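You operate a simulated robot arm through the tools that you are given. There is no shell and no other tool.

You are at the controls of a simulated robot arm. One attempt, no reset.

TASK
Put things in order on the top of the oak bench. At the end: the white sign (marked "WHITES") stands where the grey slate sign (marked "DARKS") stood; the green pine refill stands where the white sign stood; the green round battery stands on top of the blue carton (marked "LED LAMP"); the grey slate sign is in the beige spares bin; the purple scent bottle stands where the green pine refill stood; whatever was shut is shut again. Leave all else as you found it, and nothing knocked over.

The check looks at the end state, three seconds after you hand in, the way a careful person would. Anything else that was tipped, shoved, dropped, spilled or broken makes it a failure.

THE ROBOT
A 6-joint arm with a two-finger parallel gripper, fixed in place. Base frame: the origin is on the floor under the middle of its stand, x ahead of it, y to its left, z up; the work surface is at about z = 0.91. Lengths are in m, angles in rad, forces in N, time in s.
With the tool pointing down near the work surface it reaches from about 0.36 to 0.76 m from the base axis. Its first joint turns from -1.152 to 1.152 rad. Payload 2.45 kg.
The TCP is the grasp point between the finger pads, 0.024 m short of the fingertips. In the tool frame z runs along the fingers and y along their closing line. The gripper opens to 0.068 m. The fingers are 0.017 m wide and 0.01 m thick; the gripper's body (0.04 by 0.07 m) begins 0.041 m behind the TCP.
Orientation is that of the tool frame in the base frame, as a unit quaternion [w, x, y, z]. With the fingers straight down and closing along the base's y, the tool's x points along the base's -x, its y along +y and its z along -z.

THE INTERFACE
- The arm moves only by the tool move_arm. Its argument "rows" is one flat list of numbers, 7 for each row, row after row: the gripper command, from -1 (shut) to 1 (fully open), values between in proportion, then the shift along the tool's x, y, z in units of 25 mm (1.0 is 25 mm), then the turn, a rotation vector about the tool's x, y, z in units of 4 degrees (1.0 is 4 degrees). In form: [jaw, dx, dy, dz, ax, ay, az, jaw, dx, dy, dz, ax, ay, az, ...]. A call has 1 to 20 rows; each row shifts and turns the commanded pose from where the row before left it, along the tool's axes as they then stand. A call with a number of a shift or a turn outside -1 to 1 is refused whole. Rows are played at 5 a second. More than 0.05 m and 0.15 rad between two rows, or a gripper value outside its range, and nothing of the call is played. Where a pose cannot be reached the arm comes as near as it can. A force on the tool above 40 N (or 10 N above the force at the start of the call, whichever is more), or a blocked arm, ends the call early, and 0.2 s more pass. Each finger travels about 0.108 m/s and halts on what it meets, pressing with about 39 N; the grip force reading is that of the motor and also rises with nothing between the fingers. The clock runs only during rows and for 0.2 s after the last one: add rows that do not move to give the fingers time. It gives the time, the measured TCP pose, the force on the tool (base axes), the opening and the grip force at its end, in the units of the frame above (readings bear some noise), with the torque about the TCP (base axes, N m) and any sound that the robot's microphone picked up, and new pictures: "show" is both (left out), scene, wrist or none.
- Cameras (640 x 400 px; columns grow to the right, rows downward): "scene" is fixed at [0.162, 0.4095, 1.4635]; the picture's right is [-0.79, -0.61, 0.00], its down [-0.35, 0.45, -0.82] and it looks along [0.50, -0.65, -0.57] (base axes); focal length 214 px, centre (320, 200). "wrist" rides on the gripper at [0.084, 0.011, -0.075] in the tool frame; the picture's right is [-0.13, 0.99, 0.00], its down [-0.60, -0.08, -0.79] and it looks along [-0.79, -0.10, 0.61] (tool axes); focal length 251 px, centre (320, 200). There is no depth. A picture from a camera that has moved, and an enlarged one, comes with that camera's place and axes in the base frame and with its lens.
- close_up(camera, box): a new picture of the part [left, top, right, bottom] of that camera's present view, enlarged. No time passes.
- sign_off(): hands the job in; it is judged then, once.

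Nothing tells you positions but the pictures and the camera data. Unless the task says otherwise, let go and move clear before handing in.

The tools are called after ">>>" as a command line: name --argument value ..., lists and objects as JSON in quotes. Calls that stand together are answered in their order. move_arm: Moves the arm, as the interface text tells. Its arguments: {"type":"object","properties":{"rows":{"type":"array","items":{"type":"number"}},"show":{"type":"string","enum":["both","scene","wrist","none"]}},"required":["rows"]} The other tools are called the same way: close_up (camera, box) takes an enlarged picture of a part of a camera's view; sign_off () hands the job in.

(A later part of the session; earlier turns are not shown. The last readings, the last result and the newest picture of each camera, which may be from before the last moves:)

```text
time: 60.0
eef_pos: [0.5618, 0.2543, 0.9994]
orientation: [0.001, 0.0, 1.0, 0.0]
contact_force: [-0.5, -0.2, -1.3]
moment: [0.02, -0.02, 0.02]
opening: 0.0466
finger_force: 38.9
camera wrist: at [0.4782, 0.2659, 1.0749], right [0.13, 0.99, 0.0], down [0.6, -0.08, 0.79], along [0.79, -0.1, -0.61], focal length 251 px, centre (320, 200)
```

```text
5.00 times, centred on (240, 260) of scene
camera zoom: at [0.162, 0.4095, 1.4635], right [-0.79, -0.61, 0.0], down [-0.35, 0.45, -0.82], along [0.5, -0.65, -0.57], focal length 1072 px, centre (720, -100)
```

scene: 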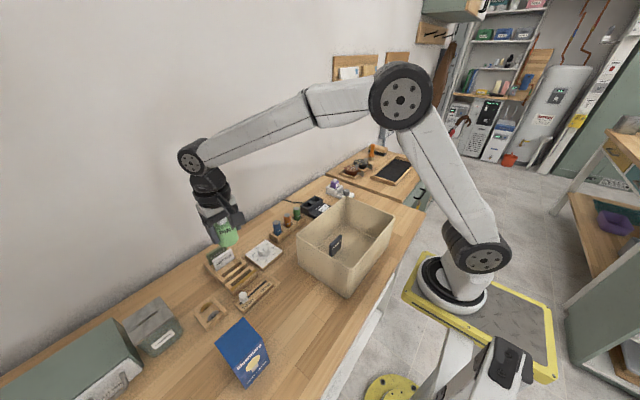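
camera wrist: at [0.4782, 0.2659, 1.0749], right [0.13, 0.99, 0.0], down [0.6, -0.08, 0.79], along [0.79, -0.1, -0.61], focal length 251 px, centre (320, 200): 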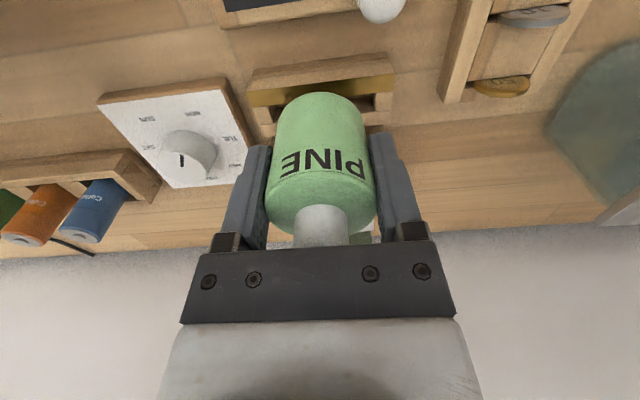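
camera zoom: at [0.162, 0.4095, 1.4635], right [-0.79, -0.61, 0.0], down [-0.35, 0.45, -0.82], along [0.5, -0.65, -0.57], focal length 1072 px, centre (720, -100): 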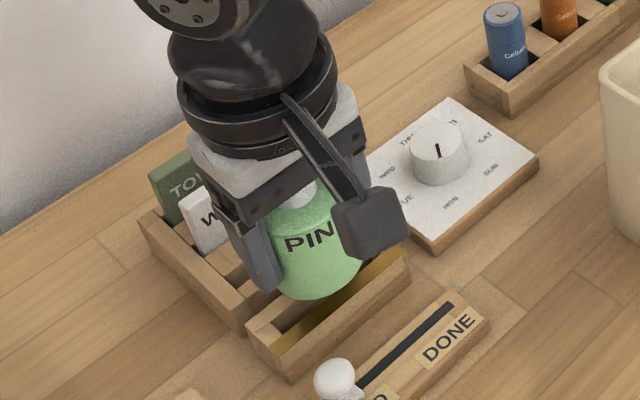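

Alignment with the stand is good. I'll nudge +1.5 mm in x and lower until just touching.

>>> move_arm --rows '[-1, -0.06, 0, 0, 0, 0, 0, -1, 0, 0, 0.15, 0, 0, 0, -1, 0, 0, 0.2, 0, 0, 0, -1, 0, 0, 0.2, 0, 0, 0, -1, 0, 0, 0.15, 0, 0, 0, -1, 0, 0, 0, 0, 0, 0]' --show "none"

>>> move_arm --rows '[-1, 0, 0, 0.04, 0, 0, 0, -1, 0, 0, 0.04, 0, 0, 0, -1, 0, 0, 0, 0, 0, 0]' --show "none"

```text
time: 61.4
eef_pos: [0.5634, 0.2555, 0.9811]
orientation: [0.001, 0.0, 1.0, 0.0]
contact_force: [0.2, -0.1, -1.1]
moment: [0.01, -0.02, 0.0]
opening: 0.0465
finger_force: 38.9
```

```text
time: 62.2
eef_pos: [0.5626, 0.2538, 0.9806]
orientation: [0.002, 0.001, 1.0, 0.001]
contact_force: [-0.8, 0.6, 5.2]
moment: [-0.08, 0.13, -0.02]
opening: 0.0466
finger_force: 38.8
```

Contact with the stand (≈6 N), mainly at the front wall. One more half millimetre to seat it, then I'll check with pictures.

>>> move_arm --rows '[-1, 0, 0, 0.02, 0, 0, 0, -1, 0, 0, 0, 0, 0, 0]'

>>> close_up --camera "scene" --box '[205, 230, 275, 290]'

>>> close_up --camera "wrist" --box '[230, 60, 410, 200]'

```text
time: 62.8
eef_pos: [0.5648, 0.2545, 0.9807]
orientation: [0.003, 0.0, 1.0, 0.0]
contact_force: [-6.6, -0.9, 15.7]
moment: [-0.14, 0.31, -0.03]
opening: 0.0466
finger_force: 38.5
camera wrist: at [0.4804, 0.2661, 1.0554], right [0.13, 0.99, 0.0], down [0.6, -0.08, 0.8], along [0.79, -0.1, -0.61], focal length 251 px, centre (320, 200)
```

scene: 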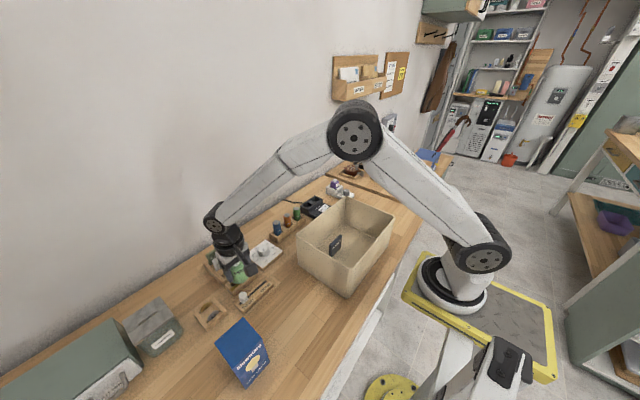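
wrist: 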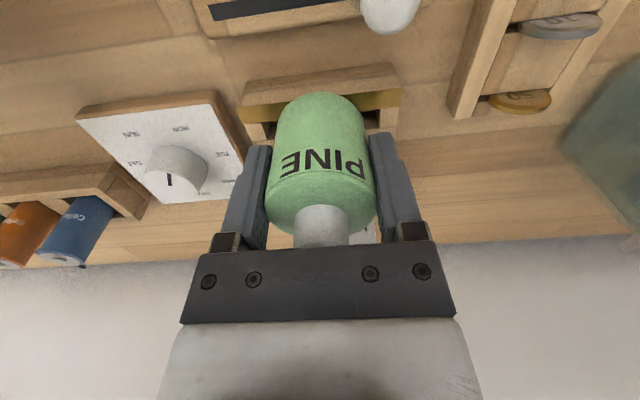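

```text
6.67 times, centred on (240, 260) of scene
camera zoom: at [0.1615, 0.4093, 1.4636], right [-0.79, -0.61, 0.0], down [-0.35, 0.45, -0.82], along [0.5, -0.65, -0.57], focal length 1430 px, centre (853, -200)
```

zoom: 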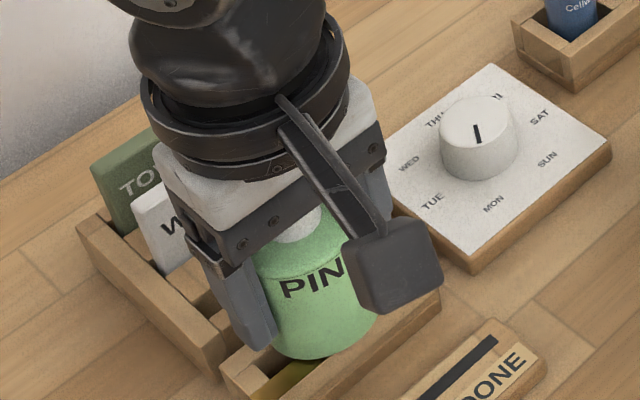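

```text
2.86 times, centred on (320, 130) of wrist
camera zoom: at [0.4804, 0.2661, 1.0554], right [0.13, 0.99, 0.0], down [0.6, -0.08, 0.8], along [0.79, -0.1, -0.61], focal length 718 px, centre (320, 400)
```

zoom: 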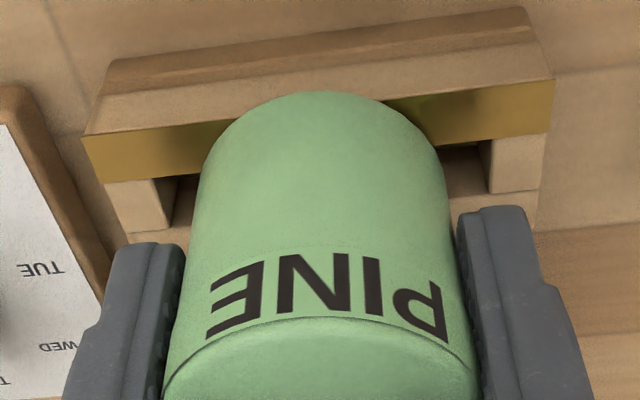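

The bottle is on the stand. I'll relieve the pressure slightly, then open the fingers gently.

>>> move_arm --rows '[-1, 0, 0, -0.03, 0, 0, 0, -1, 0, 0, 0, 0, 0, 0, 0.45, 0, 0, 0, 0, 0, 0, 0.6, 0, 0, 0, 0, 0, 0, 1, 0, 0, 0, 0, 0, 0, 1, 0, 0, 0, 0, 0, 0]'

>>> close_up --camera "wrist" --box '[230, 60, 410, 200]'

>>> close_up --camera "scene" --box '[205, 230, 275, 290]'

```text
time: 64.2
eef_pos: [0.5655, 0.2546, 0.9801]
orientation: [0.001, -0.001, 1.0, 0.0]
contact_force: [0.1, 0.0, -0.3]
moment: [0.04, -0.01, 0.0]
opening: 0.068
finger_force: 0.2
camera wrist: at [0.4805, 0.2658, 1.0551], right [0.13, 0.99, 0.0], down [0.6, -0.08, 0.79], along [0.79, -0.1, -0.61], focal length 251 px, centre (320, 200)
```

scene: 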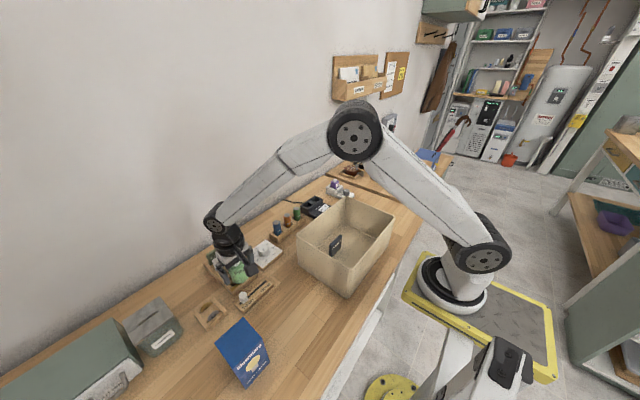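
wrist: 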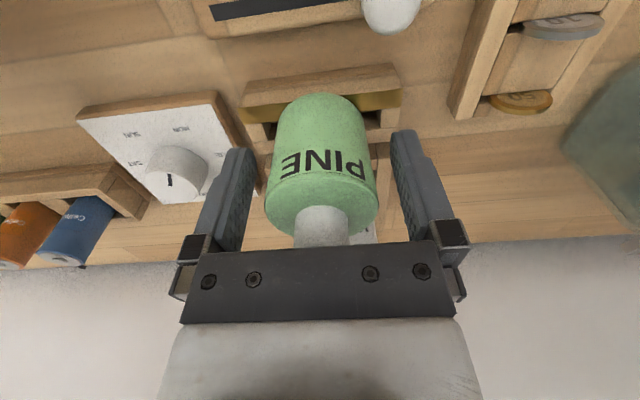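

```text
2.86 times, centred on (320, 130) of wrist
camera zoom: at [0.4805, 0.2658, 1.0551], right [0.13, 0.99, 0.0], down [0.6, -0.08, 0.79], along [0.79, -0.1, -0.61], focal length 718 px, centre (320, 400)
```

zoom: 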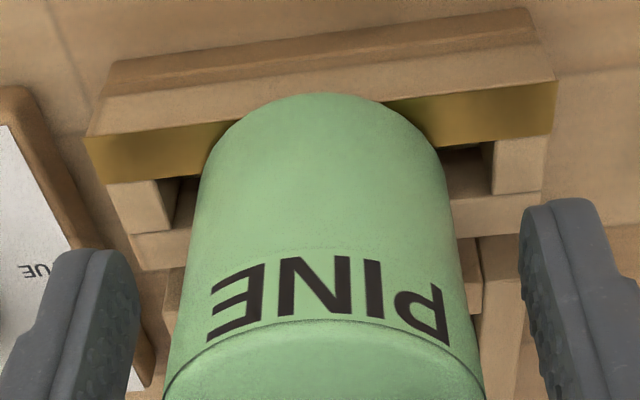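

```text
6.67 times, centred on (240, 260) of scene
camera zoom: at [0.162, 0.4095, 1.4635], right [-0.79, -0.61, 0.0], down [-0.35, 0.45, -0.82], along [0.5, -0.65, -0.57], focal length 1430 px, centre (853, -200)
```

zoom: 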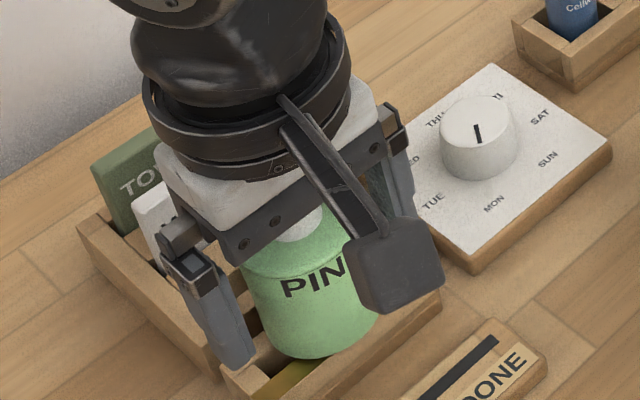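

The bottle stands stably on the stand. I'll lift straight up and inspect it.

>>> move_arm --rows '[1, 0, 0, -0.3, 0, 0, 0, 1, 0, 0, -0.6, 0, 0, 0, 1, 0, 0, -0.9, 0, 0, 0, 1, 0, 0, -1, 0, 0, 0, 1, 0, 0, -1, 0, 0, 0, 1, 0, 0, -1, 0, 0, 0, 1, 0, 0, -1, 0, 0, 0, 1, 0, 0, -0.9, 0, 0, 0, 1, 0, 0, 0, 0, 0, 0]'

>>> close_up --camera "scene" --box '[200, 230, 280, 300]'

>>> close_up --camera "wrist" --box '[230, 0, 410, 140]'

```text
time: 66.2
eef_pos: [0.5639, 0.2555, 1.1493]
orientation: [0.001, 0.0, 1.0, 0.001]
contact_force: [0.2, 0.3, -0.4]
moment: [0.0, 0.01, 0.01]
opening: 0.0681
finger_force: 0.0
camera wrist: at [0.4805, 0.2664, 1.2236], right [0.13, 0.99, 0.0], down [0.6, -0.08, 0.79], along [0.79, -0.1, -0.61], focal length 251 px, centre (320, 200)
```

scene: 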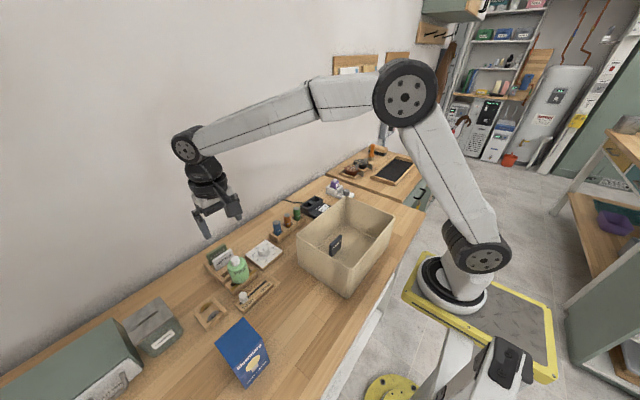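
wrist: 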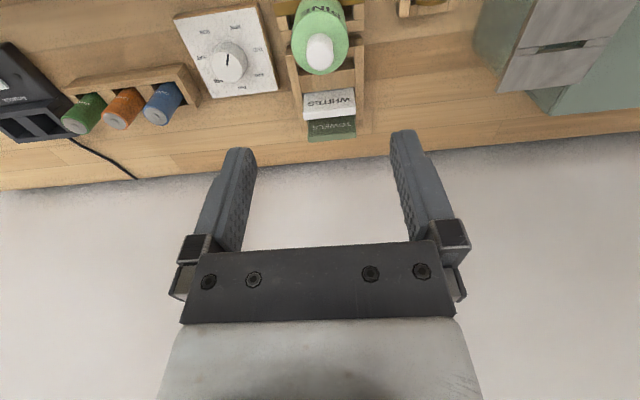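

```text
5.71 times, centred on (240, 265) of scene
camera zoom: at [0.162, 0.4095, 1.4635], right [-0.79, -0.61, 0.0], down [-0.35, 0.45, -0.82], along [0.5, -0.65, -0.57], focal length 1226 px, centre (777, -171)
```

zoom: 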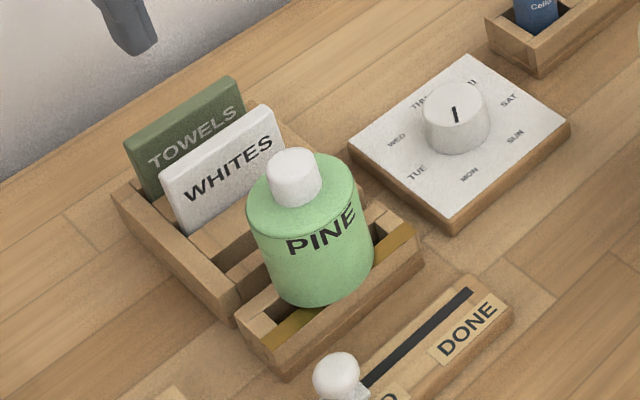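

```text
2.86 times, centred on (320, 70) of wrist
camera zoom: at [0.4805, 0.2664, 1.2236], right [0.13, 0.99, 0.0], down [0.6, -0.08, 0.79], along [0.79, -0.1, -0.61], focal length 718 px, centre (320, 571)
```

zoom: 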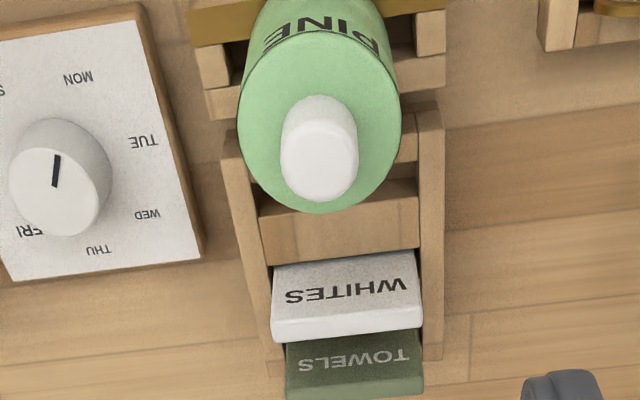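

The pine refill is standing upright where WHITES stood. Next is the purple scent bottle; I'll travel there.

>>> move_arm --rows '[1, -0.105, -0.966, 0, 0, 0, 0, 1, -0.105, -0.966, 0, 0, 0, 0, 1, -0.105, -0.966, 0, 0, 0, 0, 1, -0.105, -0.966, 0, 0, 0, 0, 1, -0.105, -0.966, 0, 0, 0, 0, 1, -0.105, -0.966, 0, 0, 0, 0, 1, -0.105, -0.966, 0, 0, 0, 0, 1, -0.105, -0.966, 0, 0, 0, 0, 1, -0.105, -0.966, 0, 0, 0, 0, 1, -0.105, -0.966, 0, 0, 0, 0, 1, -0.105, -0.966, 0, 0, 0, 0, 1, -0.105, -0.966, 0, 0, 0, 0, 1, -0.105, -0.966, 0, 0, 0, 0, 1, -0.105, -0.966, 0, 0, 0, 0, 1, -0.105, -0.966, 0, 0, 0, 0, 1, -0.105, -0.966, 0, 0, 0, 0, 1, -0.105, -0.966, 0, 0, 0, 0, 1, -0.105, -0.966, 0, 0, 0, 0, 1, -0.105, -0.966, 0, 0, 0, 0, 1, -0.105, -0.966, 0, 0, 0, 0]' --show "none"

>>> move_arm --rows '[1, -0.105, -0.966, 0.5, 0, 0, 0, 1, -0.105, -0.966, 0.5, 0, 0, 0, 1, -0.105, -0.966, 0.6, 0, 0, 0, 1, 0, 0, 0, 0, 0, 0]'

>>> close_up --camera "wrist" --box '[230, 20, 410, 160]'

>>> close_up --camera "scene" --box '[310, 150, 380, 205]'

```text
time: 70.4
eef_pos: [0.6165, -0.227, 1.1466]
orientation: [0.0, 0.0, 1.0, 0.0]
contact_force: [0.2, -0.4, -0.2]
moment: [-0.01, 0.02, -0.02]
opening: 0.0681
finger_force: 0.1
```

```text
time: 71.4
eef_pos: [0.6236, -0.2998, 1.1069]
orientation: [0.002, 0.0, 1.0, 0.0]
contact_force: [-0.1, 0.0, -0.2]
moment: [0.01, 0.0, 0.0]
opening: 0.068
finger_force: 0.1
camera wrist: at [0.5395, -0.2884, 1.1831], right [0.13, 0.99, 0.0], down [0.6, -0.08, 0.79], along [0.79, -0.1, -0.61], focal length 251 px, centre (320, 200)
```

scene: 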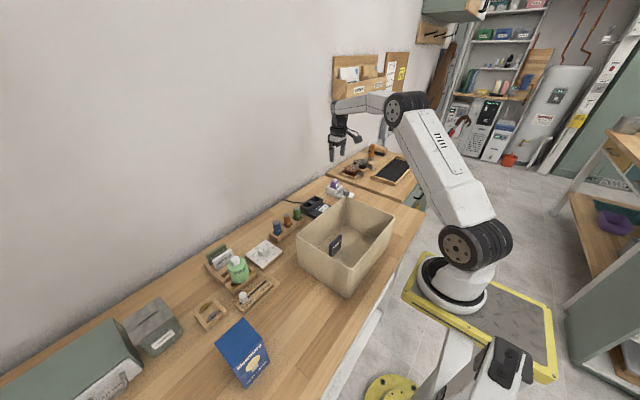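
wrist: 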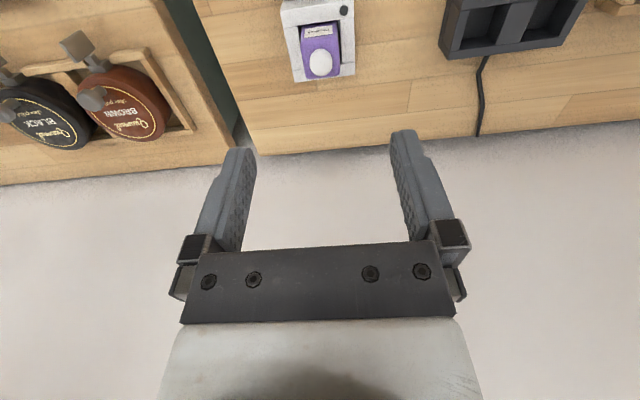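

```text
2.86 times, centred on (320, 90) of wrist
camera zoom: at [0.5395, -0.2884, 1.1831], right [0.13, 0.99, 0.0], down [0.6, -0.08, 0.79], along [0.79, -0.1, -0.61], focal length 718 px, centre (320, 514)
```

zoom: 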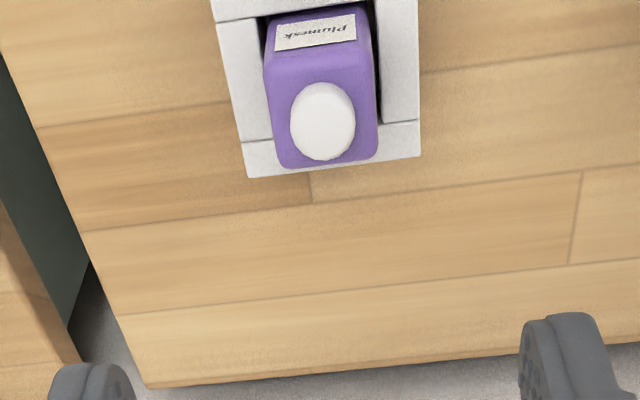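

```text
7.27 times, centred on (345, 178) of scene
camera zoom: at [0.162, 0.4095, 1.4635], right [-0.79, -0.61, 0.0], down [-0.35, 0.45, -0.82], along [0.5, -0.65, -0.57], focal length 1560 px, centre (138, 364)
```

zoom: 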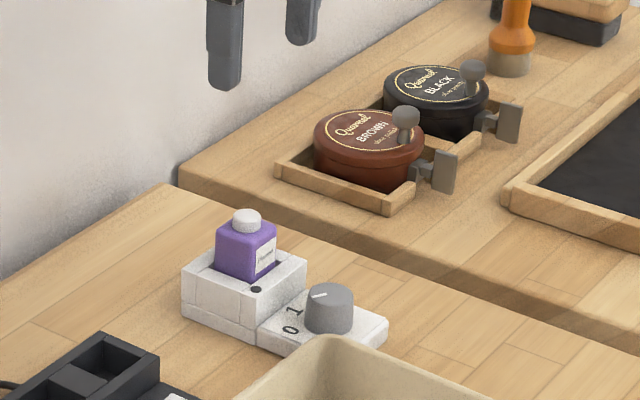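

The purple bottle sits in a white cup, protruding ~25 mm, at about (0.627, -0.300). I'll lower to a closer hover to refine.

>>> move_arm --rows '[1, -0.08, 0, 0.78, 0, 0, 0, 1, 0, 0, 0.78, 0, 0, 0, 1, 0, 0, 0.78, 0, 0, 0, 1, 0, 0, 0.78, 0, 0, 0, 1, 0, 0, 0, 0, 0, 0]' --show "wrist"

>>> close_up --camera "wrist" --box '[230, 60, 410, 200]'

>>> close_up --camera "scene" --box '[315, 150, 375, 205]'

```text
time: 72.6
eef_pos: [0.6275, -0.2966, 1.0283]
orientation: [0.001, 0.0, 1.0, 0.0]
contact_force: [-0.1, 0.2, 0.2]
moment: [-0.03, -0.01, -0.03]
opening: 0.068
finger_force: 0.1
camera wrist: at [0.5431, -0.2868, 1.1039], right [0.13, 0.99, 0.0], down [0.6, -0.08, 0.79], along [0.79, -0.1, -0.61], focal length 251 px, centre (320, 200)
```

wrist: 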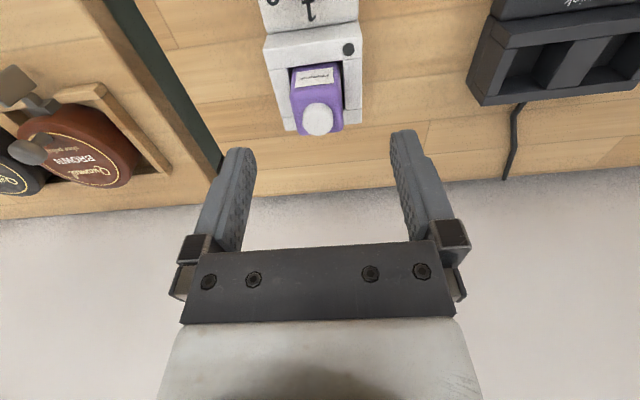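

```text
2.86 times, centred on (320, 130) of wrist
camera zoom: at [0.5431, -0.2868, 1.1039], right [0.13, 0.99, 0.0], down [0.6, -0.08, 0.79], along [0.79, -0.1, -0.61], focal length 718 px, centre (320, 400)
```

zoom: 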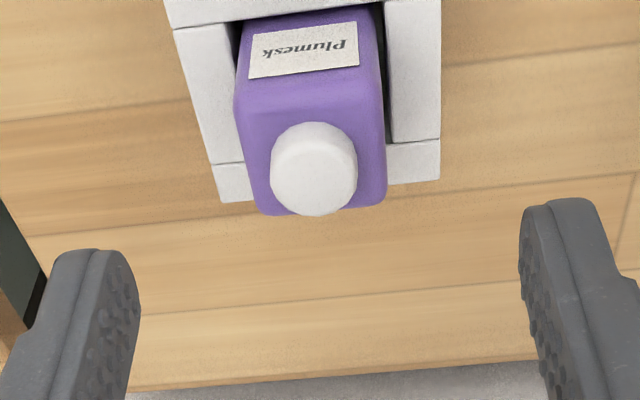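

```text
7.27 times, centred on (345, 178) of scene
camera zoom: at [0.162, 0.4095, 1.4635], right [-0.79, -0.61, 0.0], down [-0.35, 0.45, -0.82], along [0.5, -0.65, -0.57], focal length 1560 px, centre (138, 364)
```

zoom: 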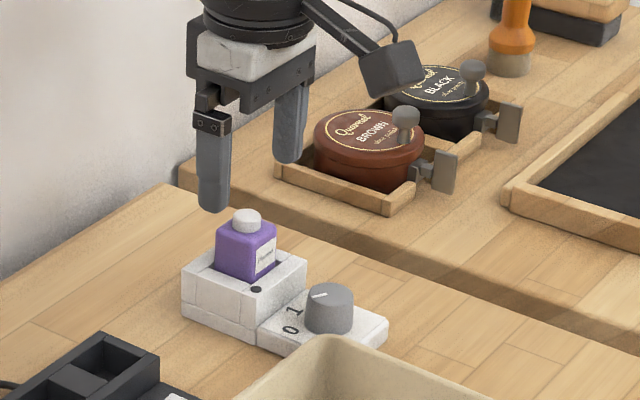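

The bottle centre is about +4 mm further in x. I'll correct and descend so the tips stay just above the cup rim, then check from the side.

>>> move_arm --rows '[1, -0.16, -0.04, 0.733, 0, 0, 0, 1, 0, 0, 0.733, 0, 0, 0, 1, 0, 0, 0.733, 0, 0, 0, 1, 0, 0, 0, 0, 0, 0]' --show "wrist"

>>> close_up --camera "wrist" --box '[220, 80, 420, 230]'

>>> close_up --camera "scene" --box '[315, 160, 375, 205]'

```text
time: 73.6
eef_pos: [0.6302, -0.3005, 0.9756]
orientation: [0.001, 0.0, 1.0, 0.0]
contact_force: [0.4, -0.4, -0.7]
moment: [-0.01, 0.0, -0.01]
opening: 0.0681
finger_force: 0.1
camera wrist: at [0.547, -0.2889, 1.05], right [0.13, 0.99, 0.0], down [0.6, -0.08, 0.79], along [0.79, -0.1, -0.61], focal length 251 px, centre (320, 200)
```

wrist: 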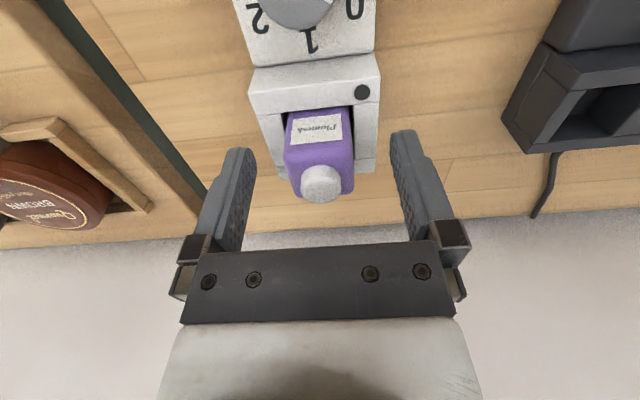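

```text
2.67 times, centred on (320, 155) of wrist
camera zoom: at [0.547, -0.2889, 1.05], right [0.13, 0.99, 0.0], down [0.6, -0.08, 0.79], along [0.79, -0.1, -0.61], focal length 670 px, centre (320, 320)
```

zoom: 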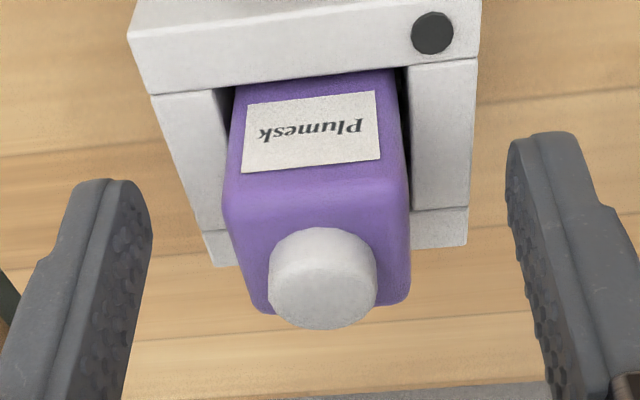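

```text
8.89 times, centred on (345, 182) of scene
camera zoom: at [0.162, 0.4095, 1.4635], right [-0.79, -0.61, 0.0], down [-0.35, 0.45, -0.82], along [0.5, -0.65, -0.57], focal length 1906 px, centre (98, 356)
```

zoom: 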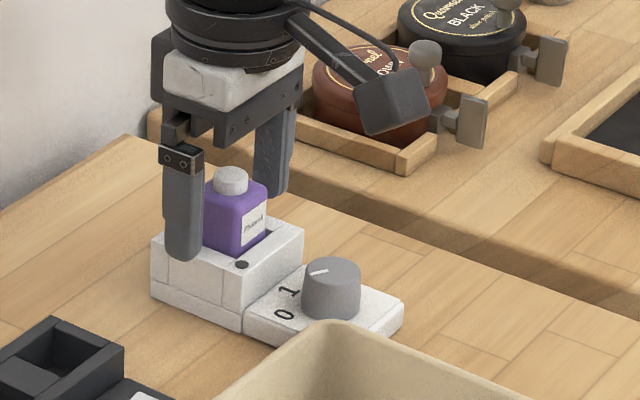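

The tips are clearly above the cup rim (~8 mm). I'll shift +3 mm in x, go 4 mm lower, and close on the body.

>>> move_arm --rows '[1, -0.12, 0, 0, 0, 0, 0, 1, 0, 0, 0.16, 0, 0, 0, 1, 0, 0, 0, 0, 0, 0, -1, 0, 0, 0, 0, 0, 0, -1, 0, 0, 0, 0, 0, 0, -1, 0, 0, 0, 0, 0, 0, -1, 0, 0, 0, 0, 0, 0]' --show "wrist"

>>> close_up --camera "wrist" --box '[220, 80, 420, 230]'

>>> close_up --camera "scene" --box '[315, 160, 375, 205]'

```text
time: 75.2
eef_pos: [0.6331, -0.3018, 0.9714]
orientation: [0.001, 0.0, 1.0, 0.0]
contact_force: [0.5, 0.2, 0.6]
moment: [-0.02, 0.0, 0.03]
opening: 0.0291
finger_force: 38.8
camera wrist: at [0.5498, -0.2891, 1.0464], right [0.13, 0.99, 0.0], down [0.6, -0.08, 0.79], along [0.79, -0.1, -0.61], focal length 251 px, centre (320, 200)
```

wrist: 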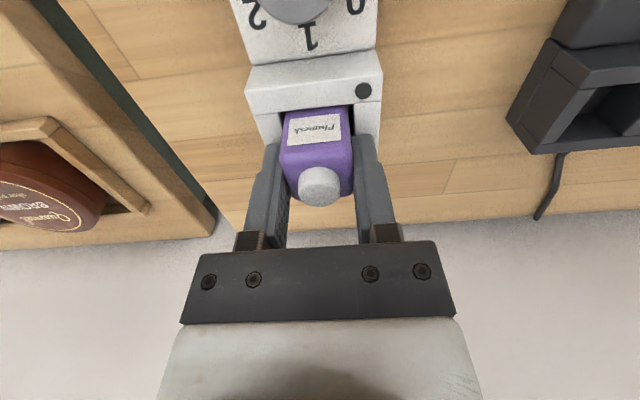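

```text
2.67 times, centred on (320, 155) of wrist
camera zoom: at [0.5498, -0.2891, 1.0464], right [0.13, 0.99, 0.0], down [0.6, -0.08, 0.79], along [0.79, -0.1, -0.61], focal length 670 px, centre (320, 320)
```

zoom: 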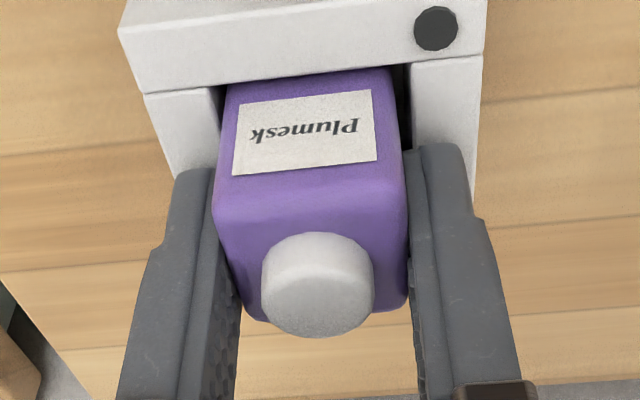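

```text
8.89 times, centred on (345, 182) of scene
camera zoom: at [0.162, 0.4095, 1.4635], right [-0.79, -0.61, 0.0], down [-0.35, 0.45, -0.82], along [0.5, -0.65, -0.57], focal length 1906 px, centre (98, 356)
```

zoom: 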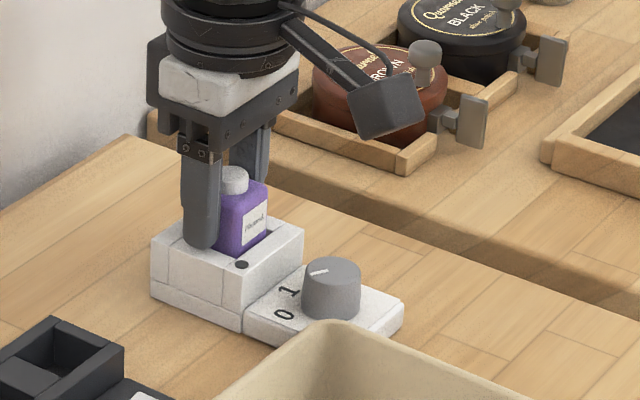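

Gripped (body width 0.029). Gentle test-lift first.

>>> move_arm --rows '[-1, 0, 0, -0.08, 0, 0, 0, -1, 0, 0, -0.08, 0, 0, 0, -1, 0, 0, -0.12, 0, 0, 0, -1, 0, 0, -0.12, 0, 0, 0, -1, 0, 0, 0, 0, 0, 0]' --show "wrist"

>>> close_up --camera "wrist" --box '[220, 80, 420, 230]'

>>> close_up --camera "scene" --box '[315, 160, 375, 205]'

```text
time: 76.4
eef_pos: [0.632, -0.3004, 0.9815]
orientation: [0.001, 0.0, 1.0, 0.0]
contact_force: [0.1, 0.5, -0.2]
moment: [0.0, -0.01, 0.01]
opening: 0.0293
finger_force: 38.9
camera wrist: at [0.549, -0.2889, 1.0559], right [0.13, 0.99, 0.0], down [0.6, -0.08, 0.79], along [0.79, -0.1, -0.61], focal length 251 px, centre (320, 200)
```

wrist: 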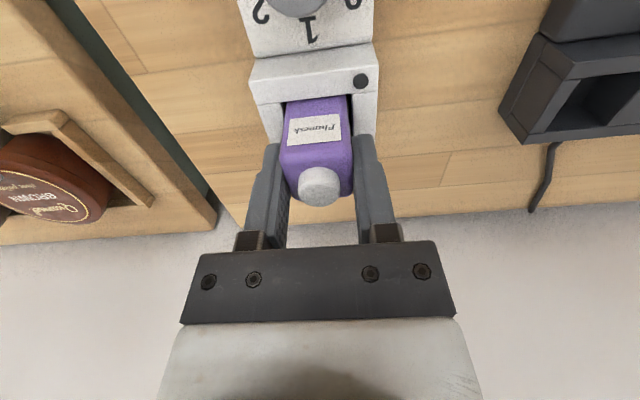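

```text
2.67 times, centred on (320, 155) of wrist
camera zoom: at [0.549, -0.2889, 1.0559], right [0.13, 0.99, 0.0], down [0.6, -0.08, 0.79], along [0.79, -0.1, -0.61], focal length 670 px, centre (320, 320)
```

zoom: 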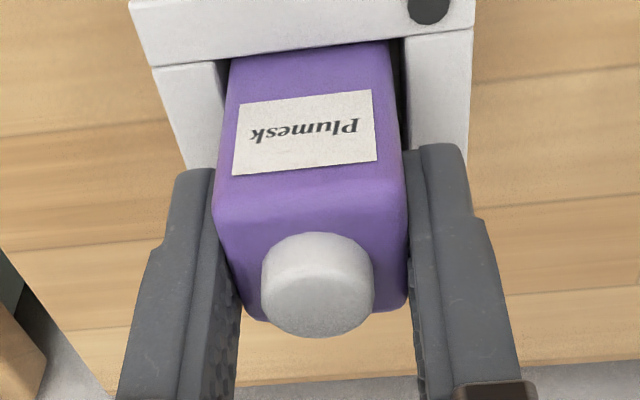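

```text
8.89 times, centred on (345, 182) of scene
camera zoom: at [0.162, 0.4095, 1.4635], right [-0.79, -0.61, 0.0], down [-0.35, 0.45, -0.82], along [0.5, -0.65, -0.57], focal length 1906 px, centre (98, 356)
```

zoom: 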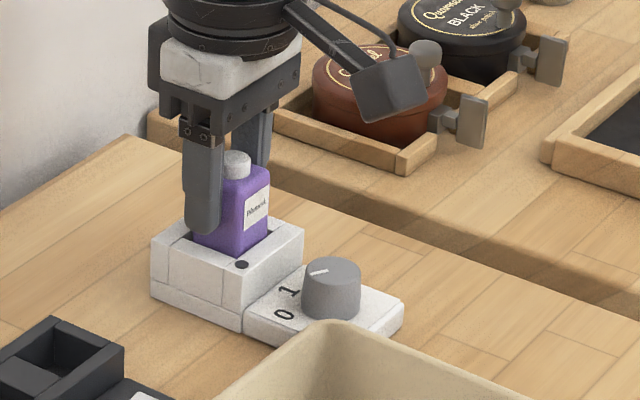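

It's coming out cleanly. I'll lift it clear and look at its full length.

>>> move_arm --rows '[-1, 0, 0, -0.2, 0, 0, 0, -1, 0, 0, -0.4, 0, 0, 0, -1, 0, 0, -0.6, 0, 0, 0, -1, 0, 0, -0.7, 0, 0, 0, -1, 0, 0, -0.7, 0, 0, 0, -1, 0, 0, -0.7, 0, 0, 0, -1, 0, 0, -0.7, 0, 0, 0, -1, 0, 0, -0.6, 0, 0, 0, -1, 0, 0, -0.4, 0, 0, 0, -1, 0, 0, -0.2, 0, 0, 0, -1, 0, 0, 0, 0, 0, 0]'

>>> close_up --camera "wrist" --box '[220, 50, 420, 230]'

>>> close_up --camera "scene" --box '[310, 120, 380, 205]'

```text
time: 78.8
eef_pos: [0.6329, -0.301, 1.1103]
orientation: [0.001, 0.0, 1.0, 0.0]
contact_force: [0.5, 0.7, -0.1]
moment: [0.0, 0.0, -0.01]
opening: 0.029
finger_force: 39.5
camera wrist: at [0.549, -0.29, 1.1863], right [0.13, 0.99, 0.0], down [0.6, -0.08, 0.79], along [0.79, -0.1, -0.61], focal length 251 px, centre (320, 200)
```

scene: 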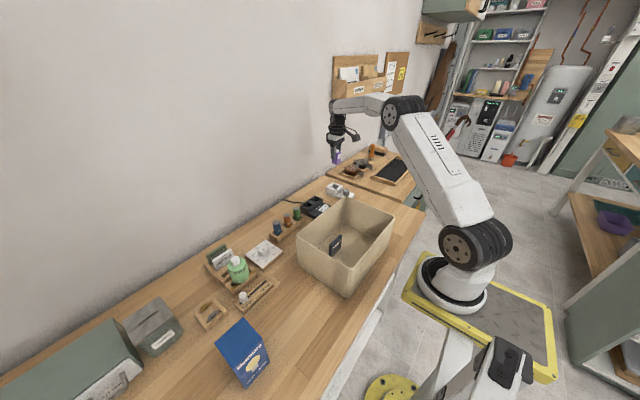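
wrist: 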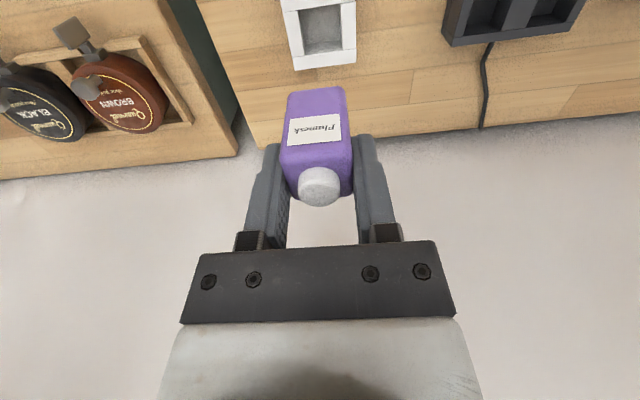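

```text
2.22 times, centred on (320, 140) of wrist
camera zoom: at [0.549, -0.29, 1.1863], right [0.13, 0.99, 0.0], down [0.6, -0.08, 0.79], along [0.79, -0.1, -0.61], focal length 559 px, centre (320, 333)
```

zoom: 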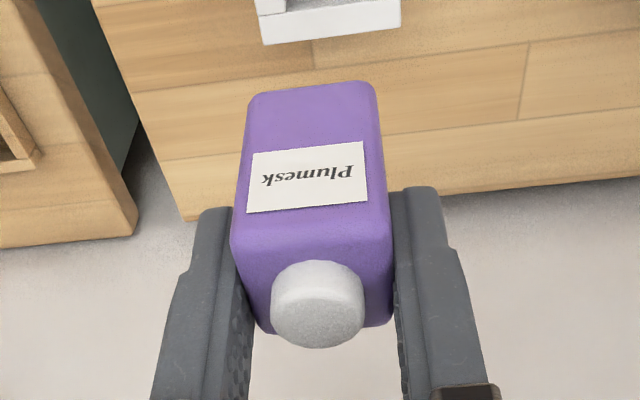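

```text
4.71 times, centred on (345, 162) of scene
camera zoom: at [0.162, 0.4095, 1.4635], right [-0.79, -0.61, 0.0], down [-0.35, 0.45, -0.82], along [0.5, -0.65, -0.57], focal length 1009 px, centre (202, 376)
```

zoom: 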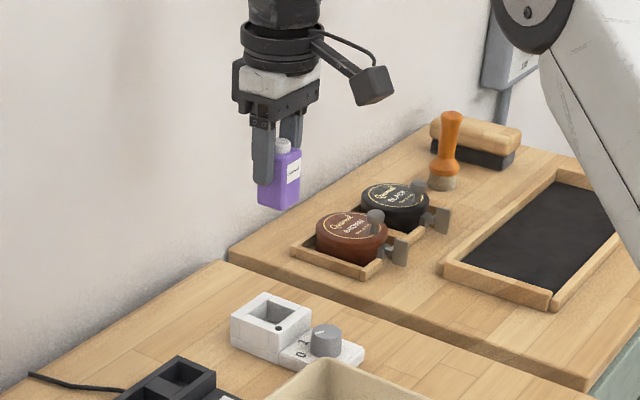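

The cup is empty and the bottle is held upright. I'll carry it to where the pine refill stood (0.4075, -0.294).

>>> move_arm --rows '[-1, 0.2, 0.02, 0, 0, 0, 0, -1, 0.4, 0.02, 0, 0, 0, 0, -1, 0.6, 0.02, 0, 0, 0, 0, -1, 0.8, 0.02, 0, 0, 0, 0, -1, 0.8427, 0.02, 0, 0, 0, 0, -1, 0.8427, 0.02, 0, 0, 0, 0, -1, 0.8427, 0.02, 0, 0, 0, 0, -1, 0.8427, 0.02, 0, 0, 0, 0, -1, 0.8427, 0.02, 0, 0, 0, 0, -1, 0.8427, 0.02, 0, 0, 0, 0, -1, 0.8, 0.02, 0, 0, 0, 0, -1, 0.6, 0.02, 0, 0, 0, 0, -1, 0.4, 0.02, 0, 0, 0, 0, -1, 0.2, 0.02, 0, 0, 0, 0, -1, 0, 0, 0, 0, 0, 0]'

```text
time: 82.0
eef_pos: [0.4076, -0.2934, 1.1109]
orientation: [0.0, 0.0, 1.0, 0.0]
contact_force: [0.6, 0.6, -0.1]
moment: [0.02, 0.0, 0.0]
opening: 0.0288
finger_force: 39.0
camera wrist: at [0.3223, -0.2817, 1.186], right [0.13, 0.99, 0.0], down [0.6, -0.08, 0.79], along [0.79, -0.1, -0.61], focal length 251 px, centre (320, 200)
```

scene: 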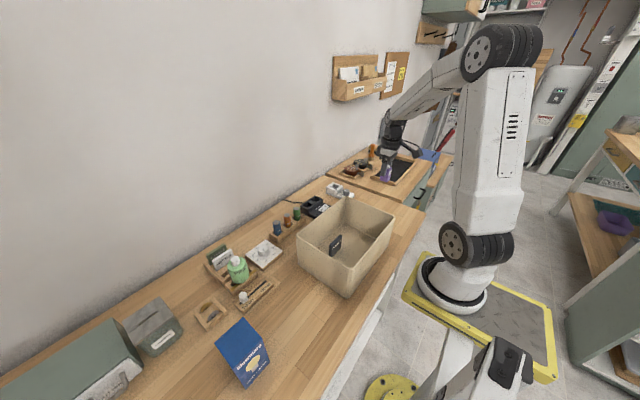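
wrist: 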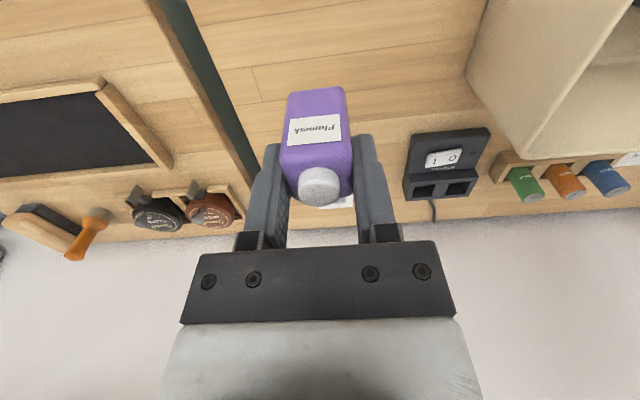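

In position above the pine spot. Descending to about 1 cm above the bench.

>>> move_arm --rows '[-1, 0, 0, 0.2, 0, 0, 0, -1, 0, 0, 0.4, 0, 0, 0, -1, 0, 0, 0.6, 0, 0, 0, -1, 0, 0, 0.8, 0, 0, 0, -1, 0, 0, 0.8, 0, 0, 0, -1, 0, 0, 0.8, 0, 0, 0, -1, 0, 0, 0.8, 0, 0, 0, -1, 0, 0, 0.6, 0, 0, 0, -1, 0, 0, 0.4, 0, 0, 0, -1, 0, 0, 0.24, 0, 0, 0, -1, 0, 0, 0, 0, 0, 0]'

>>> move_arm --rows '[-1, 0, 0, 0.08, 0, 0, 0, -1, 0, 0, 0.08, 0, 0, 0, -1, 0, 0, 0, 0, 0, 0]' --show "none"

```text
time: 84.4
eef_pos: [0.4062, -0.2936, 0.9694]
orientation: [0.0, 0.0, 1.0, 0.001]
contact_force: [0.3, 0.0, -0.2]
moment: [-0.02, 0.02, 0.0]
opening: 0.029
finger_force: 39.3
camera wrist: at [0.3226, -0.2816, 1.0444], right [0.13, 0.99, 0.0], down [0.6, -0.08, 0.79], along [0.79, -0.1, -0.61], focal length 251 px, centre (320, 200)
```

scene: 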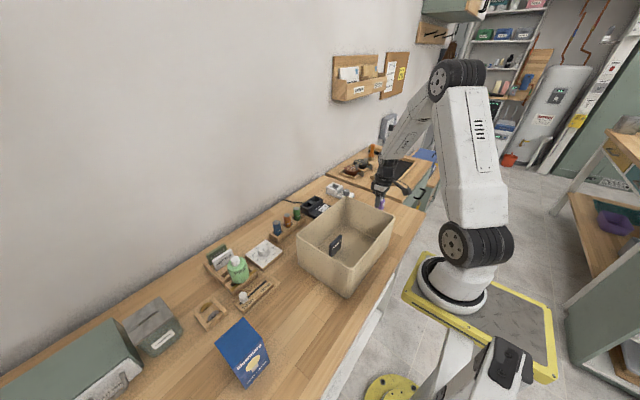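
wrist: 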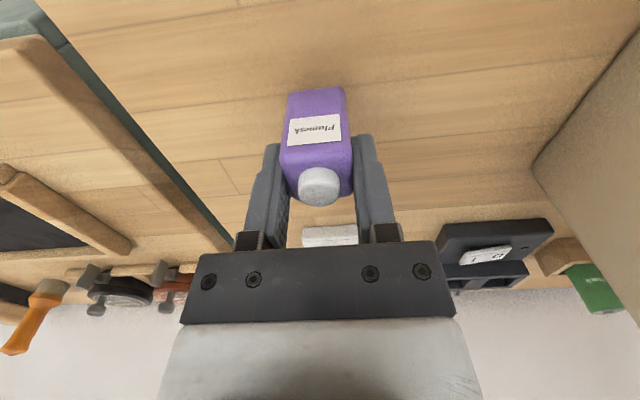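

```text
time: 85.2
eef_pos: [0.4072, -0.2929, 0.9643]
orientation: [0.001, -0.001, 1.0, 0.0]
contact_force: [-1.4, -0.6, -0.4]
moment: [-0.03, 0.0, 0.01]
opening: 0.0289
finger_force: 39.0
```

No contact yet at z≈0.966. I'll keep stepping down 1 mm at a time.

>>> move_arm --rows '[-1, 0, 0, 0.04, 0, 0, 0, -1, 0, 0, 0.04, 0, 0, 0, -1, 0, 0, 0, 0, 0, 0]' --show "none"

>>> move_arm --rows '[-1, 0, 0, 0.04, 0, 0, 0, -1, 0, 0, 0, 0, 0, 0]' --show "none"

```text
time: 86.0
eef_pos: [0.4073, -0.2934, 0.9632]
orientation: [0.001, 0.0, 1.0, 0.0]
contact_force: [-0.7, -0.3, -0.4]
moment: [-0.01, 0.01, -0.01]
opening: 0.0288
finger_force: 39.2
```

```text
time: 86.6
eef_pos: [0.406, -0.2928, 0.9624]
orientation: [0.001, -0.001, 1.0, 0.0]
contact_force: [-1.9, 0.0, -0.6]
moment: [0.03, 0.01, 0.01]
opening: 0.029
finger_force: 39.0
```

>>> move_arm --rows '[-1, 0, 0, 0.04, 0, 0, 0, -1, 0, 0, 0, 0, 0, 0]' --show "none"

>>> move_arm --rows '[-1, 0, 0, 0.04, 0, 0, 0, -1, 0, 0, 0, 0, 0, 0]' --show "scene"

>>> close_up --camera "scene" --box '[345, 165, 415, 220]'

```text
time: 87.2
eef_pos: [0.407, -0.2939, 0.9619]
orientation: [0.001, 0.0, 1.0, 0.0]
contact_force: [0.3, -0.2, 0.4]
moment: [0.0, -0.03, -0.01]
opening: 0.0294
finger_force: 38.7
```

```text
time: 87.8
eef_pos: [0.4081, -0.2941, 0.9598]
orientation: [0.001, 0.0, 1.0, 0.0]
contact_force: [-0.6, -0.4, -0.6]
moment: [0.01, -0.01, -0.01]
opening: 0.029
finger_force: 38.4
```

scene: 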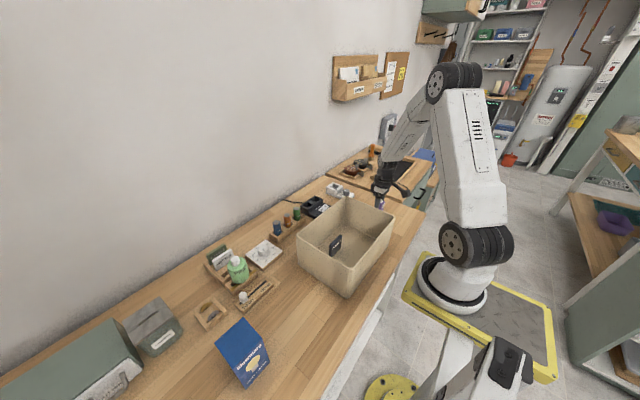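

```text
7.27 times, centred on (380, 192) of scene
camera zoom: at [0.162, 0.4095, 1.4635], right [-0.79, -0.61, 0.0], down [-0.35, 0.45, -0.82], along [0.5, -0.65, -0.57], focal length 1560 px, centre (-116, 254)
```

zoom: 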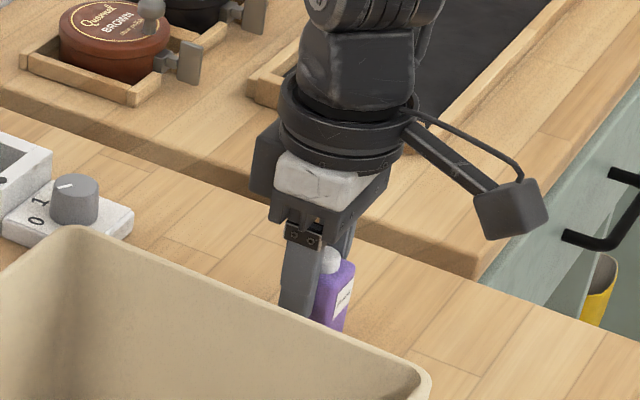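

Still free. Continue in 1 mm steps watching the vertical force.

>>> move_arm --rows '[-1, 0, 0, 0.04, 0, 0, 0, -1, 0, 0, 0, 0, 0, 0]' --show "none"

>>> move_arm --rows '[-1, 0, 0, 0.04, 0, 0, 0, -1, 0, 0, 0, 0, 0, 0]' --show "none"

```text
time: 88.4
eef_pos: [0.4064, -0.2927, 0.96]
orientation: [0.001, 0.0, 1.0, 0.0]
contact_force: [0.2, 0.5, 1.0]
moment: [-0.03, 0.06, -0.02]
opening: 0.0291
finger_force: 39.2
```

```text
time: 89.0
eef_pos: [0.4069, -0.2932, 0.9589]
orientation: [0.002, 0.0, 1.0, 0.0]
contact_force: [-3.9, 0.7, 14.9]
moment: [0.05, 0.27, -0.01]
opening: 0.0291
finger_force: 39.7
```

Touching the bench (15 N). I'll relieve half a millimetre and release.

>>> move_arm --rows '[-1, 0, 0, -0.03, 0, 0, 0, -1, 0, 0, 0, 0, 0, 0, 0, 0, 0, 0, 0, 0, 0, 0.3, 0, 0, 0, 0, 0, 0, 1, 0, 0, 0, 0, 0, 0, 1, 0, 0, 0, 0, 0, 0]'

>>> close_up --camera "wrist" --box '[220, 50, 420, 230]'

```text
time: 90.4
eef_pos: [0.4074, -0.2935, 0.9585]
orientation: [0.001, 0.0, 1.0, 0.001]
contact_force: [-0.4, -0.4, 0.4]
moment: [-0.04, 0.02, 0.01]
opening: 0.0679
finger_force: 0.1
camera wrist: at [0.3231, -0.2819, 1.0344], right [0.13, 0.99, 0.0], down [0.6, -0.08, 0.79], along [0.79, -0.1, -0.61], focal length 251 px, centre (320, 200)
```

scene: 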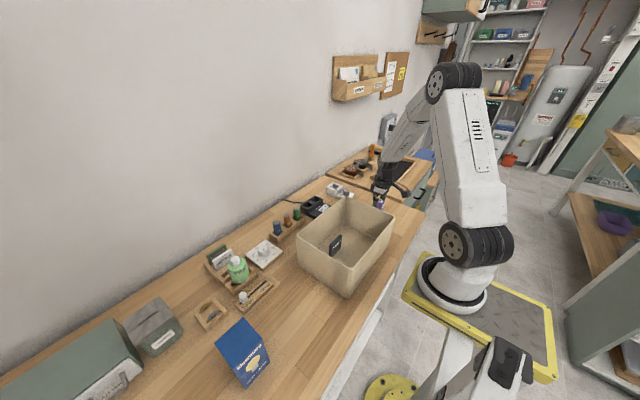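
wrist: 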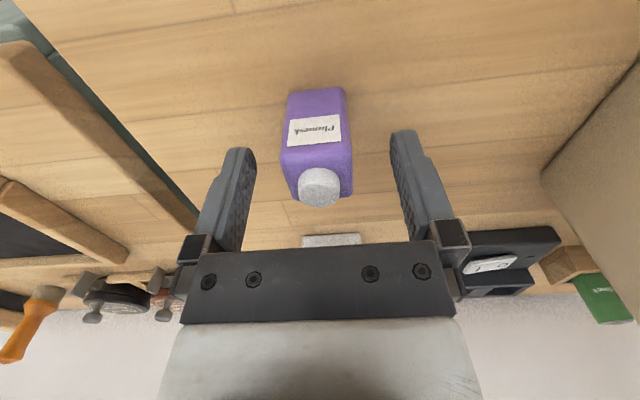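

```text
2.22 times, centred on (320, 140) of wrist
camera zoom: at [0.3231, -0.2819, 1.0344], right [0.13, 0.99, 0.0], down [0.6, -0.08, 0.79], along [0.79, -0.1, -0.61], focal length 559 px, centre (320, 333)
```

zoom: 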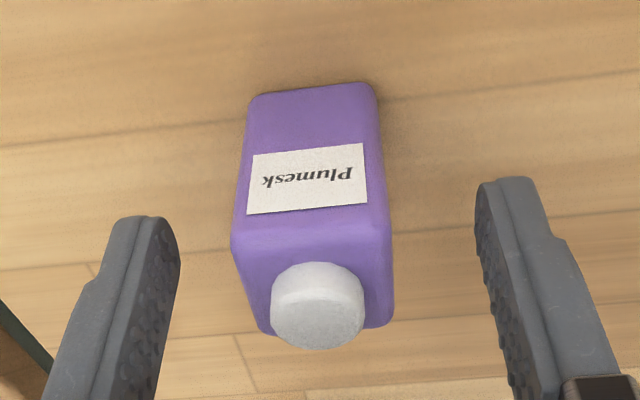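

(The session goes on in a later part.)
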